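You operate a simulated robot arm through the tools that you are given. There is no shell and no other tool. Be economical: measure what you need, move in short steps, check, and stop when the job is done.

Carry out the task below with a simulated robot arm. There is one attempt and no reset: what you move stays moved.

TASK
Fetch the case from the deck of the chassis with the step and set it on top of the straps carton.
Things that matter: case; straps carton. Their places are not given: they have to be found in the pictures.

It is judged by the outcome, as a careful person would: the job done as asked, and still so three seconds after it is handed in. It fails if anything else is knocked over, pushed out of place, dropped, spilled or broken.

THE ROBOT
A 6-joint arm with a two-finger parallel gripper, fixed in place. Base frame: the origin is at the foot of the arm, x ahead of it, y to its left, z up; the work surface is at about z = 0. Lengths are in cm, angles in rad, forces in N, time in s.
With the tool pointing down near the work surface it reaches from about 16 to 42 cm from the base axis. Its first joint turns from -1.152 to 1.152 rad. Payload 1.57 kg.
Tool frame: the origin (TCP) lies between the finger pads and is the grasp point; the fingertips stand 3 cm ahead of it; z points along the fingers, y is the line along which they close. The gripper opens to 8 cm. The fingers are 1.7 cm wide and 1.2 cm thick; the gripper's body (4 by 8.2 cm) begins 8 cm behind the TCP.
Orientation is told as [roll, pitch, yaw] about the base's x, y, z axes, in that order, counted from this pose: with the fingers straight down and closing along the base's y, the tool's x points along the base's -x, its y along +y and its z along -z.

THE INTERFACE
- The arm moves only by the tool servo_tool. Its argument "series" is one flat list of numbers, 4 for each row, row after row: the shift along the tool's x, y, z in cm, then the turn about the tool's z in rad. In form: [tx, ty, tz, twist, tx, ty, tz, twist, ...]. A call has 1 to 10 rows; each row shifts and turns the commanded pose from where the row before left it, along the tool's axes as they then stand. "jaw" is the closure in counts, from 0 (fully open) to 255 (shut), set as the call begins (left out, the last holds). A row lasts 0.2 s, in which the tool goes at most 5 cm and 0.15 rad; a call with a longer step from one row to the next is refused whole, and so is a gripper value outside its range. A pose out of reach is approached as far as the arm can. The call stops where the force on the tool passes 40 N (or 10 N more than at its start, if that is more) or the arm is blocked; 0.2 s more then pass. The fingers move at their own pace (about 15.3 cm/s each) and stop on an object; they squeeze with about 40 N. The grip force told is the motor's: it shows also when the fingers shut on nothing. Time passes only in rows, and 0.2 s behind the last, so rows that do not move let the fingers close. It gives the time, the measured TCP pose, the force on the tool (base axes), the opening and the grip force at its end, in the units of the frame above (readings bear some noise), and new pictures: "show" is both (left out), scene, wrist or none.
- Cameras (640 x 400 px; columns grow to the right, rows downward): "scene" is fixed at [6.11, -33.53, 42.44]; the picture's right is [0.73, -0.68, 0.00], its down [-0.39, -0.42, -0.82] and it looks along [0.56, 0.60, -0.57] (base axes); focal length 258 px, centre (320, 200). "wrist" rides on the gripper at [-3.2, 0, -7.8] in the tool frame; the picture's right is [0.00, -1.00, 0.00], its down [0.97, 0.00, -0.24] and it looks along [0.24, 0.00, 0.97] (tool axes); focal length 218 px, centre (320, 200).
- point_at(camera, pixels): for up to 12 pixels [column, row] of the newest picture of that camera ("zoom" is the newest enlarged one), the place [x, y, z] in the base frame of the surface seen there, good to about 0.2 cm. No time passes.
- zoom(camera, box): a new picture of the part [left, top, right, bottom] of that camera's present view, enlarged. No time passes.
- close_job(): hands the job in; it is judged then, once.

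Work in short steps. Measure before you move; look again where a grasp or a placing could have gone wrong, and mend it. You have 60 turns and 120 pictures in all, the two below and enlarged ones among them. Open the gripper and draw the arm clear of the work before you hand the job in, unless the task says otherwise; then end with one line.

The tools are called after "Request:" as a command line: name --argument value ..., lists and objects as JSON in quotes. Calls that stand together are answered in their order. servo_tool: Moves the arm, as the interface text tells. Its arguments: {"type":"object","properties":{"series":{"type":"array"},"jaw":{"type":"number"},"show":{"type":"string","enum":["both","scene","wrist","none"]}},"required":["series"]} The other tools are called the same way: point_at (camera, pixels) gives the place of the surface under pixels of a picture; zoom (camera, box) takes an enlarged picture of a part of a camera's view; close_job () hands the job in.

At the start:

```text
clock: 0.0
tcp_pos: [20.66, 9.91, 27.12]
tcp_rot: [0.0, 0.001, -0.002]
ft_force: [0.4, 0.2, 0.5]
finger_gap: 7.99
grasp_force: 0.0
```

scene: 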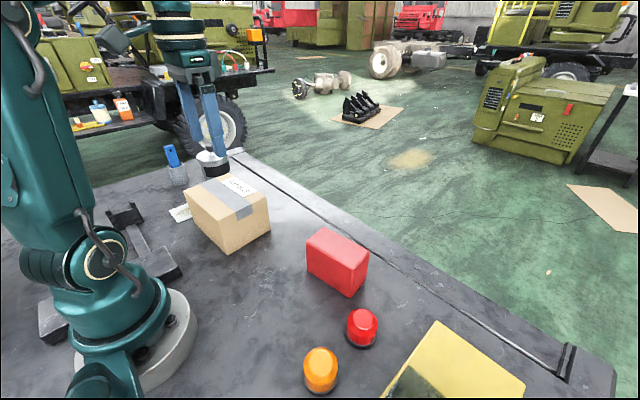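
wrist: 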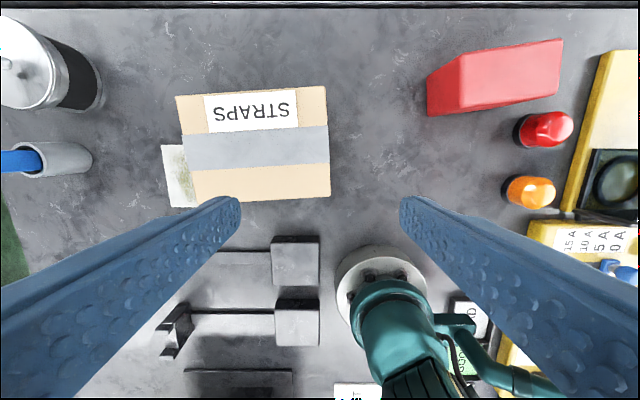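

I'll look closer at the scene and wrist views to identify the case and the chassis.

Request:
zoom --camera "wrist" --box '[400, 20, 640, 400]'

Request:
zoom --camera "wrist" --box '[120, 80, 440, 400]'

Request:
zoom --camera "scene" --box '[0, 130, 320, 400]'

Request:
zoom --camera "scene" --box '[280, 200, 640, 400]'

```text
1.05 times, centred on (520, 210) of wrist
```

zoom: 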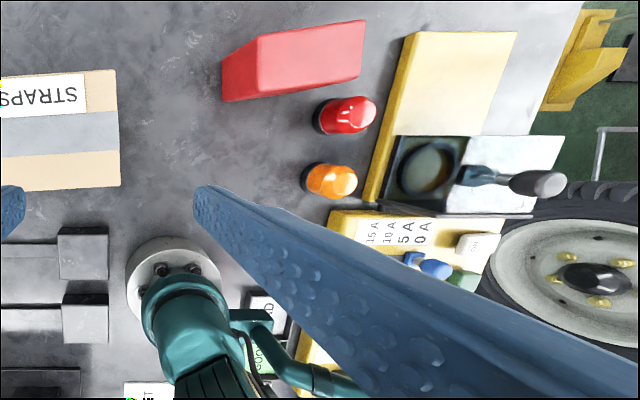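

```text
1.25 times, centred on (280, 240) of wrist
```

zoom: 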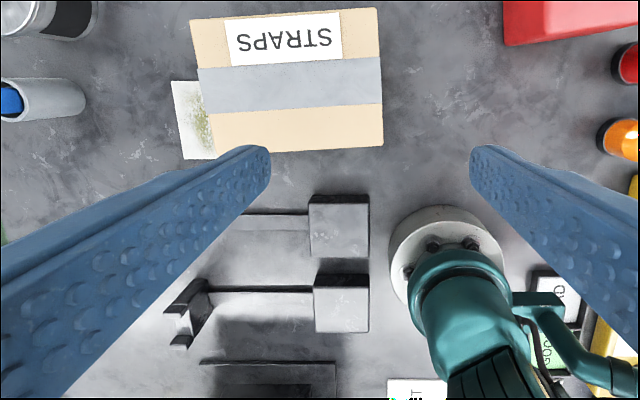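

```text
1.48 times, centred on (160, 265) of scene
```

zoom: 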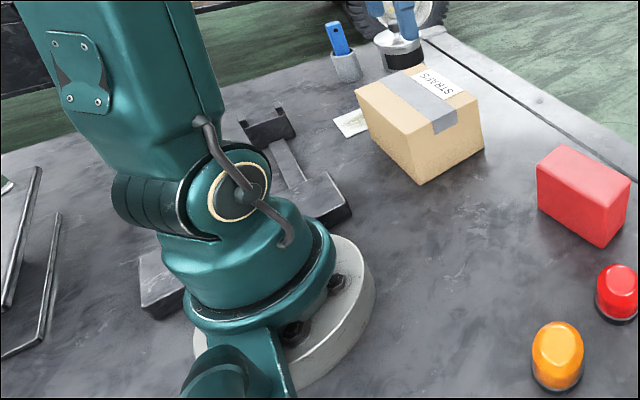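

```text
1.78 times, centred on (460, 300) of scene
```

zoom: 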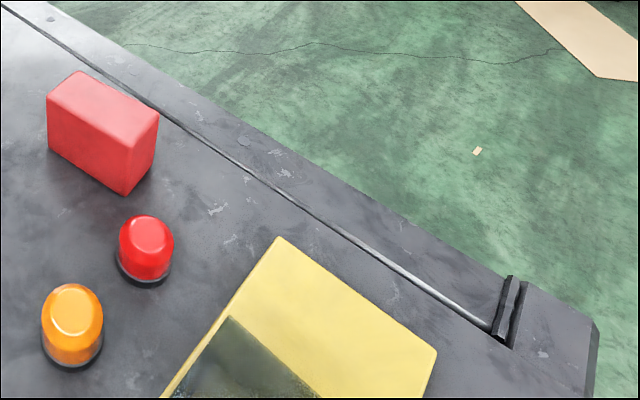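

Measuring candidate objects: red box, carton, yellow parts on the right, wheel.

Request:
point_at --camera "wrist" --pixels '[[500, 80], [440, 95], [250, 110], [200, 185], [325, 180], [600, 120], [610, 180], [560, 250], [545, 130], [535, 190], [370, 60], [610, 250]]'

Request:
point_at --camera "scene" --pixels '[[338, 245], [325, 270], [308, 232], [327, 229], [367, 258], [350, 275], [460, 360], [230, 195], [225, 235], [215, 130], [100, 115], [540, 110]]'

```text
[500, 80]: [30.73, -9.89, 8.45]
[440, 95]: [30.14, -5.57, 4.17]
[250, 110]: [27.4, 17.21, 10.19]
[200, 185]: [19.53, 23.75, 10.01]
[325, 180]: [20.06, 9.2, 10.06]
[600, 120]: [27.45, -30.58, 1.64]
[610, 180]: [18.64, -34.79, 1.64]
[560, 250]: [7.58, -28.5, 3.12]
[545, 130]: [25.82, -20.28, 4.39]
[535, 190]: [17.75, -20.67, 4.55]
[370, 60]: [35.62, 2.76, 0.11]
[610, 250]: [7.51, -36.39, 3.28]
```

```text
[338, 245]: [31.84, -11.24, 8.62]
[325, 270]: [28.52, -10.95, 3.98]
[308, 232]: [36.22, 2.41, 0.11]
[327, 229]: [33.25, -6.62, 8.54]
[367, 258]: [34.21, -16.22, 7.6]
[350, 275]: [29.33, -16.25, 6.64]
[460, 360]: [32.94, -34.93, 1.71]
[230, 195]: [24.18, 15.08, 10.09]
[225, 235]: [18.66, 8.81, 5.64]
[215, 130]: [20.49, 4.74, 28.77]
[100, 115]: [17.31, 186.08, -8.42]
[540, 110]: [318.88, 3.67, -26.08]
```

The red box is a likely "case", but a chassis with a step isn't identified yet; I move to the right, high up, to look.

Request:
servo_tool --series '[0, -4, -1, 0, 0, -4, -1, 0, 0, -4, 0, 0, 0, -4, 0, 0, 0, -4, 0, 0, 0, -4, 0, 0, 0, -4, 0, 0]'

```text
clock: 1.6
tcp_pos: [20.5, -18.11, 29.18]
tcp_rot: [0.0, 0.0, -0.001]
ft_force: [0.3, -0.4, 0.5]
finger_gap: 7.98
grasp_force: 0.0
```

scene: 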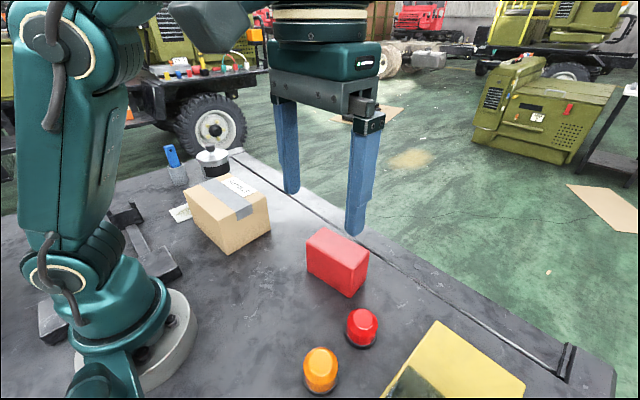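
wrist: 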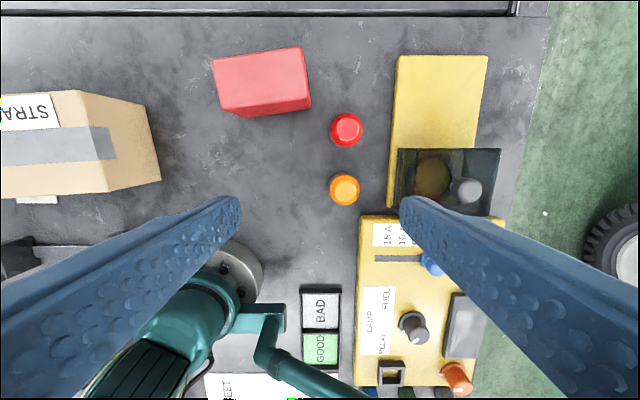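

Request:
zoom --camera "wrist" --box '[340, 40, 560, 220]'

Request:
zoom --camera "wrist" --box '[280, 200, 520, 400]'

Request:
zoom --camera "scene" --box '[100, 0, 280, 120]'

Request:
zoom --camera "wrist" --box '[200, 30, 370, 140]'

```text
2.22 times, centred on (450, 130) of wrist
```

zoom: 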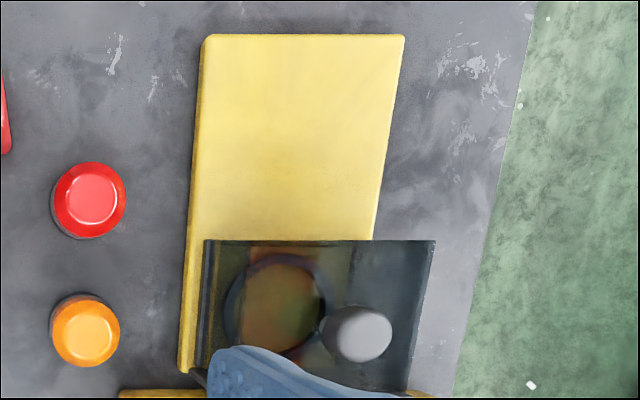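

```text
2.00 times, centred on (400, 300) of wrist
```

zoom: 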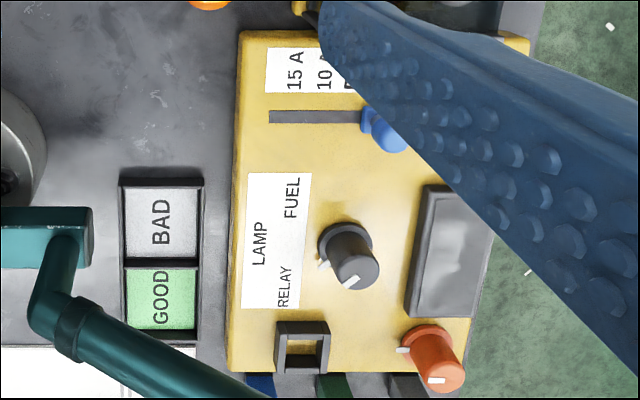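

```text
3.33 times, centred on (190, 60) of scene
```

zoom: 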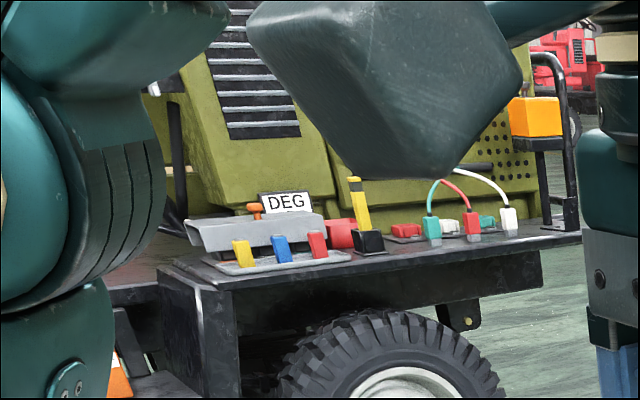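

```text
3.64 times, centred on (285, 85) of wrist
```

zoom: 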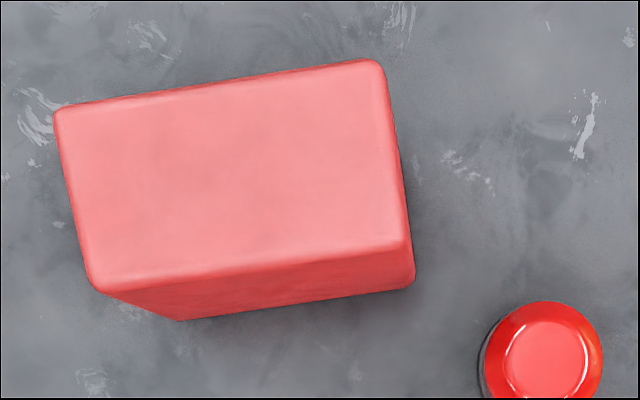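

Now I look at the left side as well, to rule out another case/chassis.

Request:
servo_tool --series '[0, 5, 0, 0, 0, 5, 0, 0, 0, 5, 0, 0, 0, 5, 0, 0, 0, 5, 0, 0, 0, 5, 0, 0, 0, 5, 0, 0, 0, 5, 0, 0, 2, 3, 0, 0]'

```text
clock: 3.6
tcp_pos: [18.09, 24.19, 27.93]
tcp_rot: [0.002, -0.003, -0.002]
ft_force: [0.1, 0.3, -0.3]
finger_gap: 8.0
grasp_force: 0.1
out of reach, approached as far as the arm can: row 8, 9
```

scene: 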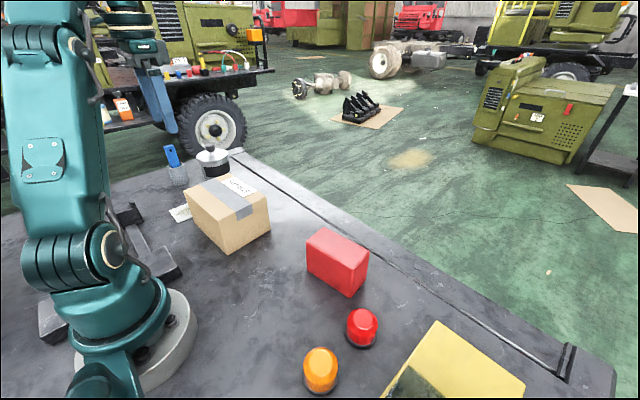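
wrist: 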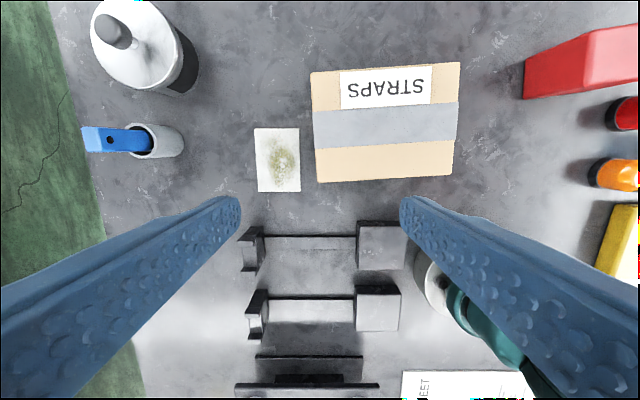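

Only the red box fits "case" (standing on this deck). I move over it to measure it accurately.

Request:
servo_tool --series '[-1, -5, 0, 0, -1, -5, 0, 0, -1, -5, 0, 0, -1, -5, 0, 0, -1, -5, 0, 0, -1, -5, 0, 0, 0, -3, 0, 0, 0, -3, 0, 0]'

```text
refused: row 1 steps farther than a row can; nothing moved
```

Request:
servo_tool --series '[-1, -4.8, 0, 0, -1, -4.8, 0, 0, -1, -4.8, 0, 0, -1, -4.8, 0, 0, -1, -4.8, 0, 0, -1, -4.8, 0, 0, 0, -3, 0, 0, 0, -3, 0, 0]'

```text
clock: 5.4
tcp_pos: [24.08, -10.56, 27.96]
tcp_rot: [-0.001, 0.0, -0.001]
ft_force: [1.0, -1.2, -0.2]
finger_gap: 8.01
grasp_force: 0.1
```

scene: 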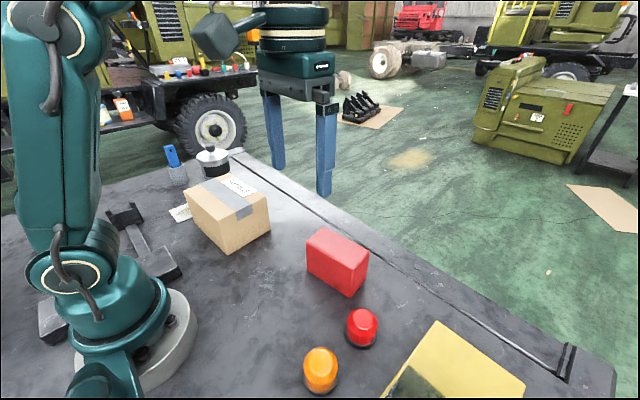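
wrist: 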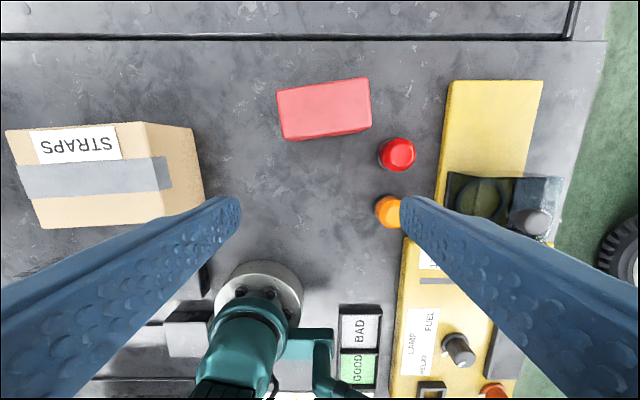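

Request:
zoom --camera "wrist" --box '[264, 70, 392, 150]'

Request:
zoom --camera "scene" --box '[290, 215, 386, 300]'

```text
5.00 times, centred on (328, 110) of wrist
```

zoom: 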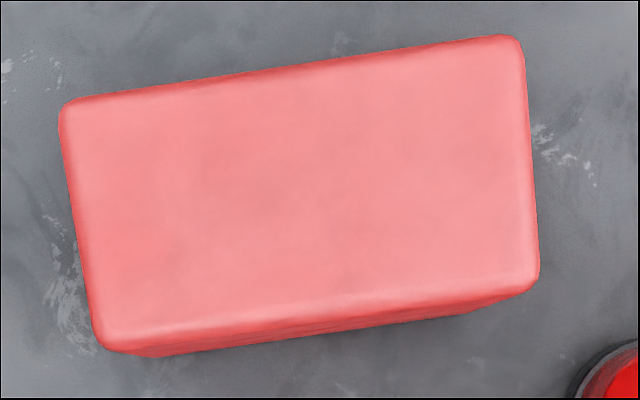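

```text
4.71 times, centred on (338, 258) of scene
```

zoom: 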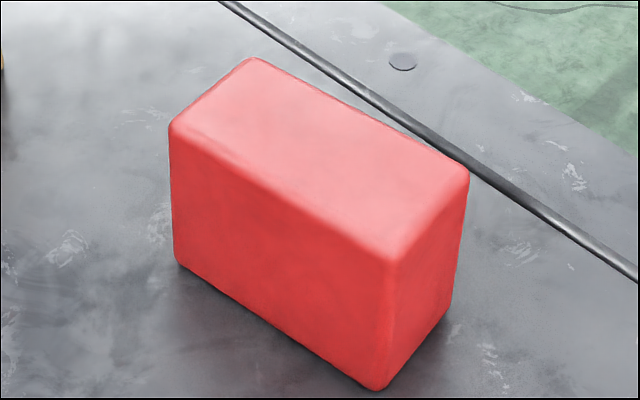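

Request:
point_at --camera "wrist" --pixels '[[278.5, 92.5], [366.5, 79.5], [369.5, 125], [285.5, 136], [321, 86], [328, 131], [325, 110], [282, 115], [368, 102], [60, 190], [100, 145], [130, 217]]'

Request:
point_at --camera "scene" --pixels '[[242, 177], [188, 190], [237, 208], [266, 198], [218, 178], [270, 218], [234, 250]]'

```text
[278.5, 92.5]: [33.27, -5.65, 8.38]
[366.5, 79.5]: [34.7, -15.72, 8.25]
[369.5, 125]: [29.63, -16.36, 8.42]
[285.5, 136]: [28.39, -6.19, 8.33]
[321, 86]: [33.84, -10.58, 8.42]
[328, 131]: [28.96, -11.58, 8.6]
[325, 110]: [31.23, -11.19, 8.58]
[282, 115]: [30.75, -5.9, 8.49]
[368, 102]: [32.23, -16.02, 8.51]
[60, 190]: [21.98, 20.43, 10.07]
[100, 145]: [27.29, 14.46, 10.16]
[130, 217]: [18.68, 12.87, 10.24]
```

```text
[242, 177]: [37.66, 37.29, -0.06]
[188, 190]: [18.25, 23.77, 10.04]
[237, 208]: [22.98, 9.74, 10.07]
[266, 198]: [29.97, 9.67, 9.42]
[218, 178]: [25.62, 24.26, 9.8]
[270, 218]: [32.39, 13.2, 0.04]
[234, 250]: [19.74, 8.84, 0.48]
```

Red case: centre ≈ (31.5, -11.0), 5.3 wide, top z 8.5, short axis at yaw ≈ +0.13. Carton top: x 18–30, y 9–24, z 10.05. I turn the tool by 1.44 so the jaws close across the short side, and descend part way.

Request:
servo_tool --series '[0, 0, 0.7, 0.144, 0, 0, 0.7, 0.144, 0, 0, 0.7, 0.144, 0, 0, 0.7, 0.144, 0, 0, 0.7, 0.144, 0, 0, 0.7, 0.144, 0, 0, 0.7, 0.144, 0, 0, 0.7, 0.144, 0, 0, 0.7, 0.144, 0, 0, 0.7, 0.144]' --show "none"

```text
clock: 7.6
tcp_pos: [24.08, -10.47, 21.0]
tcp_rot: [0.0, 0.001, -1.442]
ft_force: [-1.0, -0.5, -0.2]
finger_gap: 8.01
grasp_force: 0.0
```

Request:
servo_tool --series '[-0.5, 2.43, 0, 0, -0.5, 2.43, 0, 0, -0.48, 2.43, 0, 0, 0, 0, 2, 0, 0, 0, 1, 0]'

```text
clock: 8.8
tcp_pos: [31.5, -10.9, 18.02]
tcp_rot: [0.0, -0.001, -1.439]
ft_force: [0.4, 0.3, 1.5]
finger_gap: 8.03
grasp_force: 0.0
```

scene: 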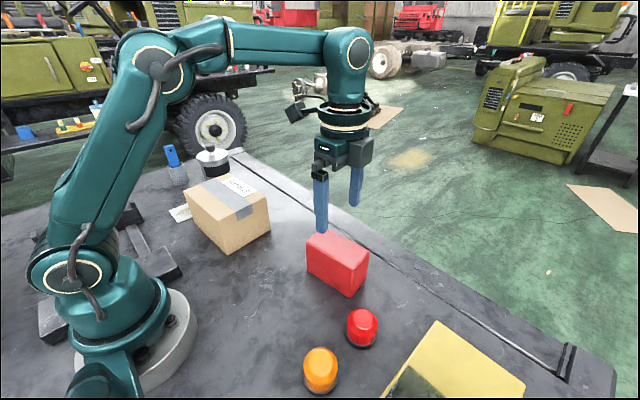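
wrist: 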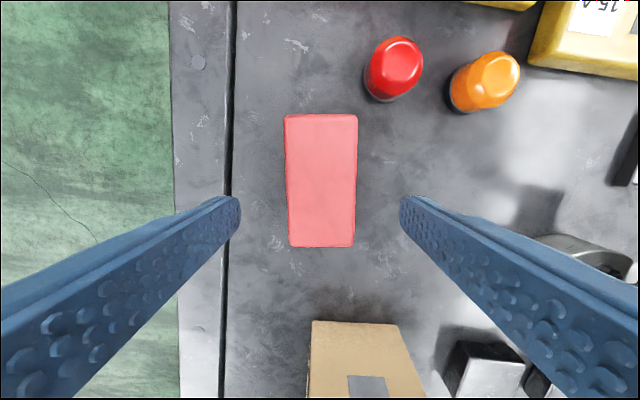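

The case is centred (column ~321) and aligned. I descend to z ≈ 5.

Request:
servo_tool --series '[0, 0, 3, 0, 0, 0, 3, 0, 0, 0, 3, 0, 0, 0, 2, 0, 0, 0, 1, 0, 0, 0, 1, 0]'

```text
clock: 10.2
tcp_pos: [31.32, -11.05, 4.72]
tcp_rot: [-0.001, -0.001, -1.441]
ft_force: [-0.2, -0.1, 0.5]
finger_gap: 7.98
grasp_force: 0.1
```

scene: 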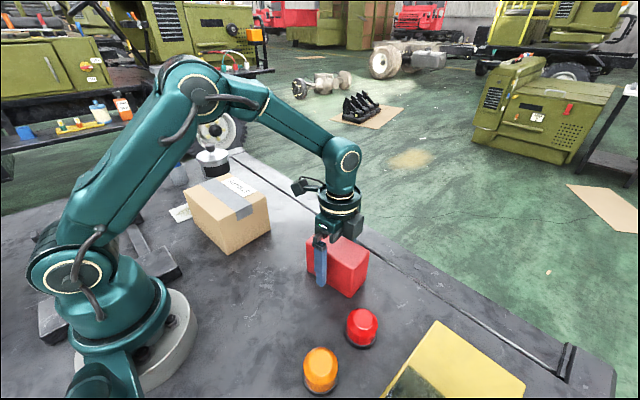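
wrist: 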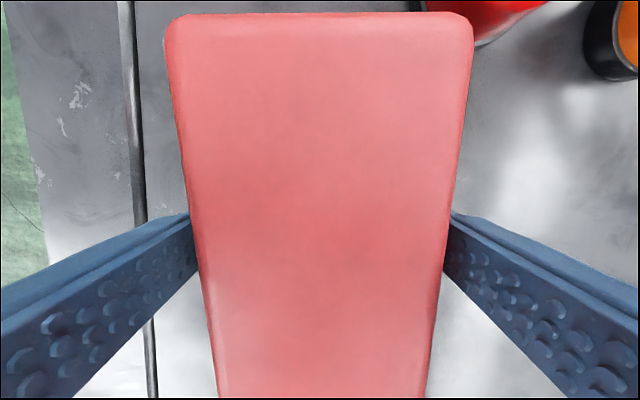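

Fingers straddle the case. Close.

Request:
servo_tool --series '[0, 0, 0, 0, 0, 0, 0, 0, 0, 0, 0, 0]' --jaw 255 --show "none"

Request:
servo_tool --series '[0, 0, -1, 0, 0, 0, -1, 0, 0, 0, -1, 0]'

```text
clock: 11.0
tcp_pos: [31.52, -10.9, 4.83]
tcp_rot: [0.001, -0.002, -1.439]
ft_force: [0.3, 0.2, -0.5]
finger_gap: 5.78
grasp_force: 40.0
```

```text
clock: 11.8
tcp_pos: [31.55, -10.99, 7.91]
tcp_rot: [-0.001, 0.0, -1.44]
ft_force: [0.5, 0.5, -4.0]
finger_gap: 5.79
grasp_force: 39.8
```

scene: 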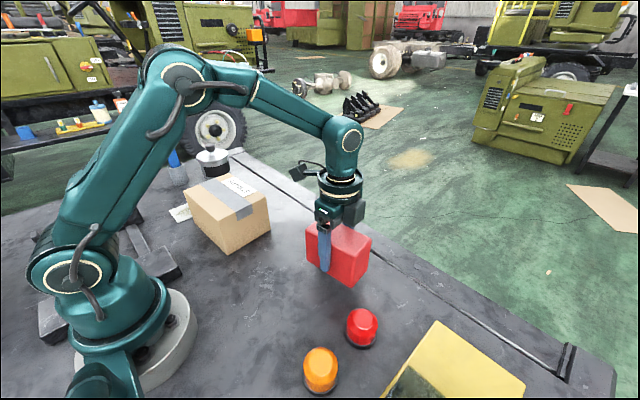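
wrist: 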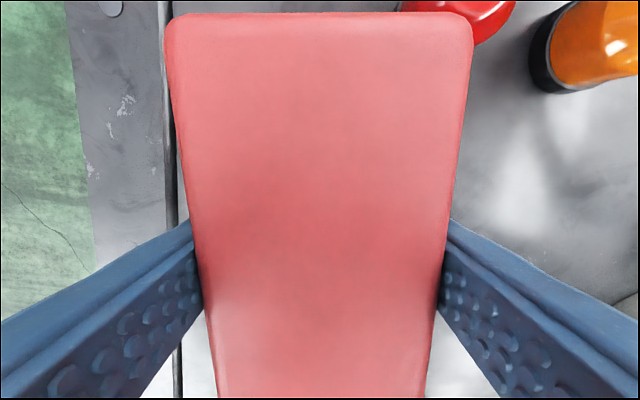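

The grip holds (gap 5.8, weight ~4.5 N). Lift high, then carry over the carton centre (≈24, 16.6).

Request:
servo_tool --series '[0, 0, -2, 0, 0, 0, -2, 0, 0, 0, -2, 0, 0, 0, -2, 0, 0, 0, -2, 0, 0, 0, -1.5, 0]' --show "none"

Request:
servo_tool --series '[2.834, -0.388, 0, 0, 2.834, -0.388, 0, 0, 2.834, -0.388, 0, 0, 2.834, -0.388, 0, 0, 2.834, -0.388, 0, 0, 2.834, -0.388, 0, 0, 2.834, -0.388, 0, 0, 2.834, -0.388, 0, 0, 2.834, -0.388, 0, 0, 2.834, -0.388, 0, 0]'

```text
clock: 13.2
tcp_pos: [31.33, -11.0, 19.33]
tcp_rot: [0.0, -0.001, -1.438]
ft_force: [-0.4, 0.7, -4.2]
finger_gap: 5.77
grasp_force: 40.1
```

```text
clock: 15.4
tcp_pos: [24.01, 16.75, 19.51]
tcp_rot: [0.0, 0.0, -1.441]
ft_force: [-0.8, -0.5, -3.7]
finger_gap: 5.79
grasp_force: 40.0
```

scene: 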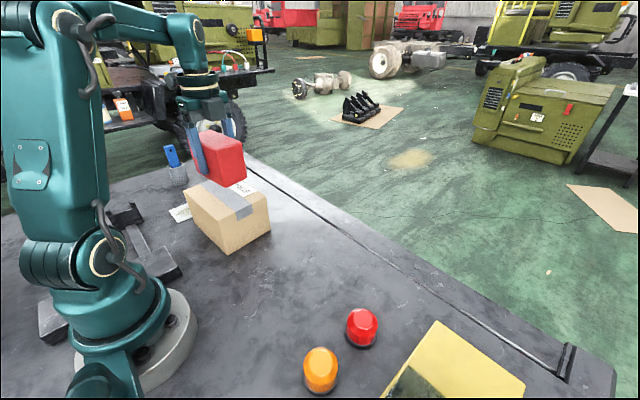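
wrist: 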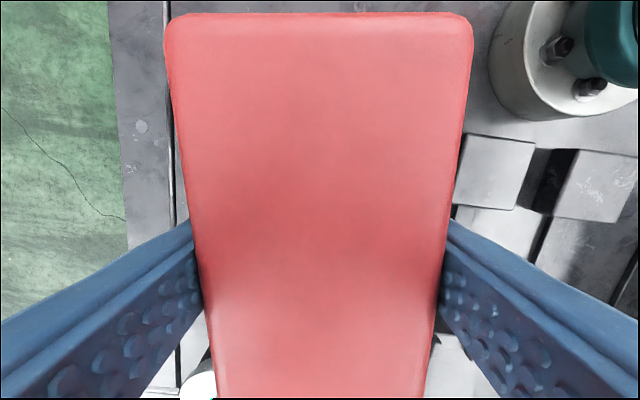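

Case is over the carton. Its bottom is 4.8 below the TCP, so it should rest at TCP z ≈ 14.9; I lower to just above and check.

Request:
servo_tool --series '[0, 0, 1.5, 0, 0, 0, 1.5, 0, 0, 0, 0.9, 0, 0, 0, 0.3, 0]'

Request:
zoom --camera "scene" --box '[160, 100, 300, 260]'

```text
clock: 16.4
tcp_pos: [24.03, 16.67, 15.19]
tcp_rot: [0.001, 0.0, -1.44]
ft_force: [0.0, -0.1, -2.4]
finger_gap: 5.74
grasp_force: 40.2
```

scene: 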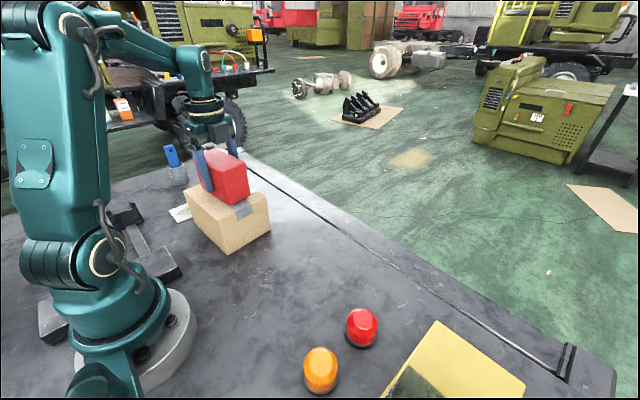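
wrist: 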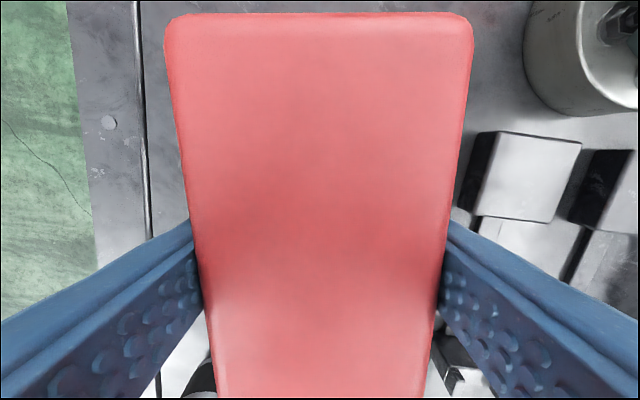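

```text
2.50 times, centred on (230, 180) of scene
```

zoom: 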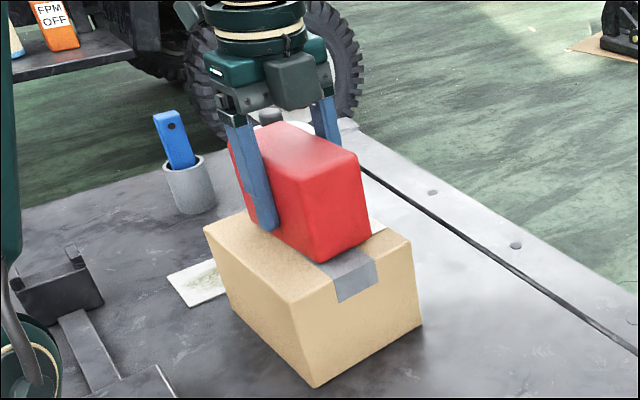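

Well centred with margins on all sides; nearly in contact. Lower a bit more and read the force.

Request:
servo_tool --series '[0, 0, 0.1, 0, 0, 0, 0.1, 0]' --show "none"

```text
clock: 17.0
tcp_pos: [23.9, 16.73, 15.07]
tcp_rot: [0.001, 0.001, -1.441]
ft_force: [0.2, -0.1, -3.6]
finger_gap: 5.79
grasp_force: 40.4
```

Request:
servo_tool --series '[0, 0, 0.1, 0, 0, 0, 0.05, 0]' --show "none"

```text
clock: 17.6
tcp_pos: [24.0, 16.54, 14.95]
tcp_rot: [-0.002, 0.001, -1.439]
ft_force: [-3.3, -0.4, 12.0]
finger_gap: 5.79
grasp_force: 40.1
```

Contact (12 N up). Release.

Request:
servo_tool --series '[0, 0, -0.05, 0, 0, 0, 0, 0, 0, 0, 0, 0]' --jaw 0

```text
clock: 18.4
tcp_pos: [23.91, 16.63, 14.93]
tcp_rot: [0.001, 0.002, -1.439]
ft_force: [0.2, 0.0, -0.6]
finger_gap: 8.02
grasp_force: 0.1
```

scene: 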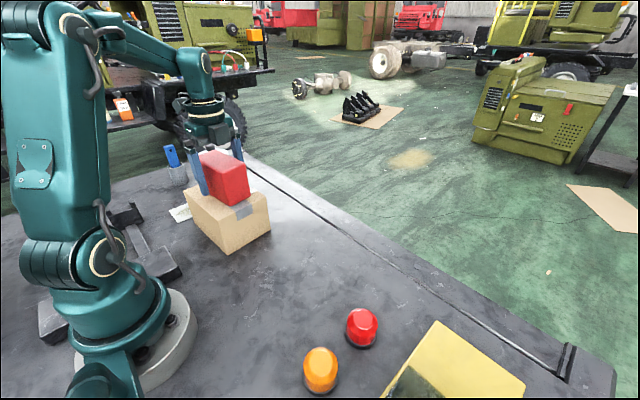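
wrist: 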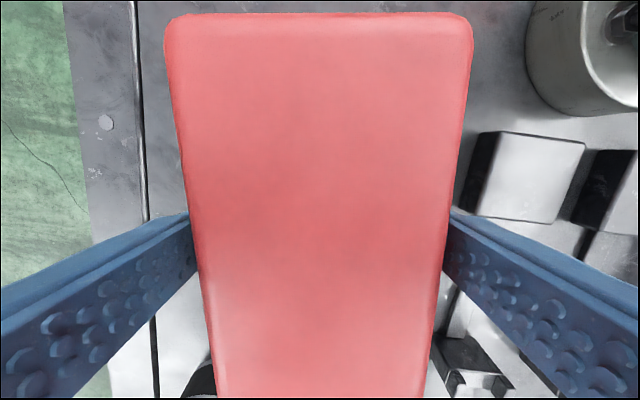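

Released; case stands still. Withdraw straight up, then aside.

Request:
servo_tool --series '[0, 0, -2, 0, 0, 0, -2, 0, 0, 0, -3, 0, 0, 0, -3, 0, 0, 0, -2, 0, -3, 0, 0, 0, -3, 0, 0, 0, -3, 0, 0, 0, -3, 0, 0, 0, -3, 0, 0, 0]'

Request:
zoom --camera "scene" --box '[160, 100, 300, 260]'

```text
clock: 20.6
tcp_pos: [25.84, 1.67, 26.87]
tcp_rot: [0.001, 0.001, -1.439]
ft_force: [-0.8, 0.4, 0.1]
finger_gap: 8.04
grasp_force: 0.1
```

scene: 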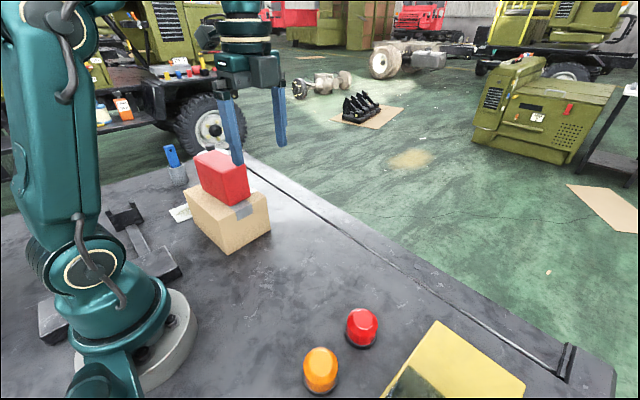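
wrist: 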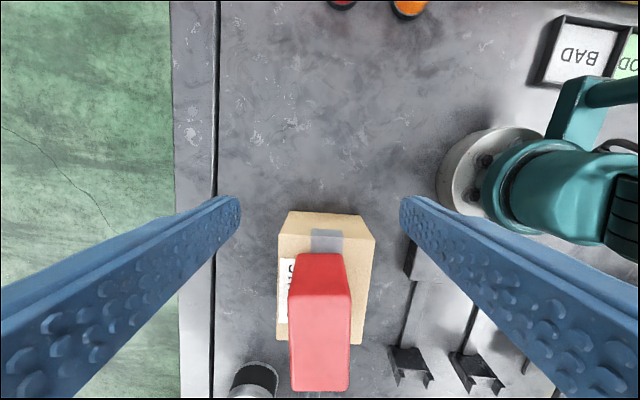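

```text
2.50 times, centred on (230, 180) of scene
```

zoom: 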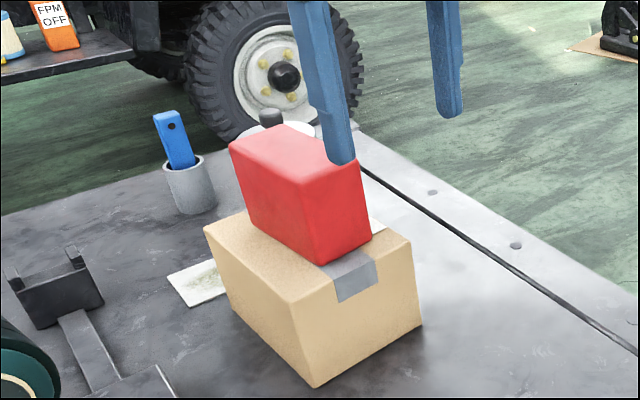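

The case rests upright and stable on the carton, and the arm is clear with the jaws open. Handing in.

Request:
close_job

```text
The job is handed in.
```

The red case now stands upright on top of the straps carton; I saw nothing else moved. It was the only case-like object I found on the deck, though I never positively picked out a "chassis with the step".
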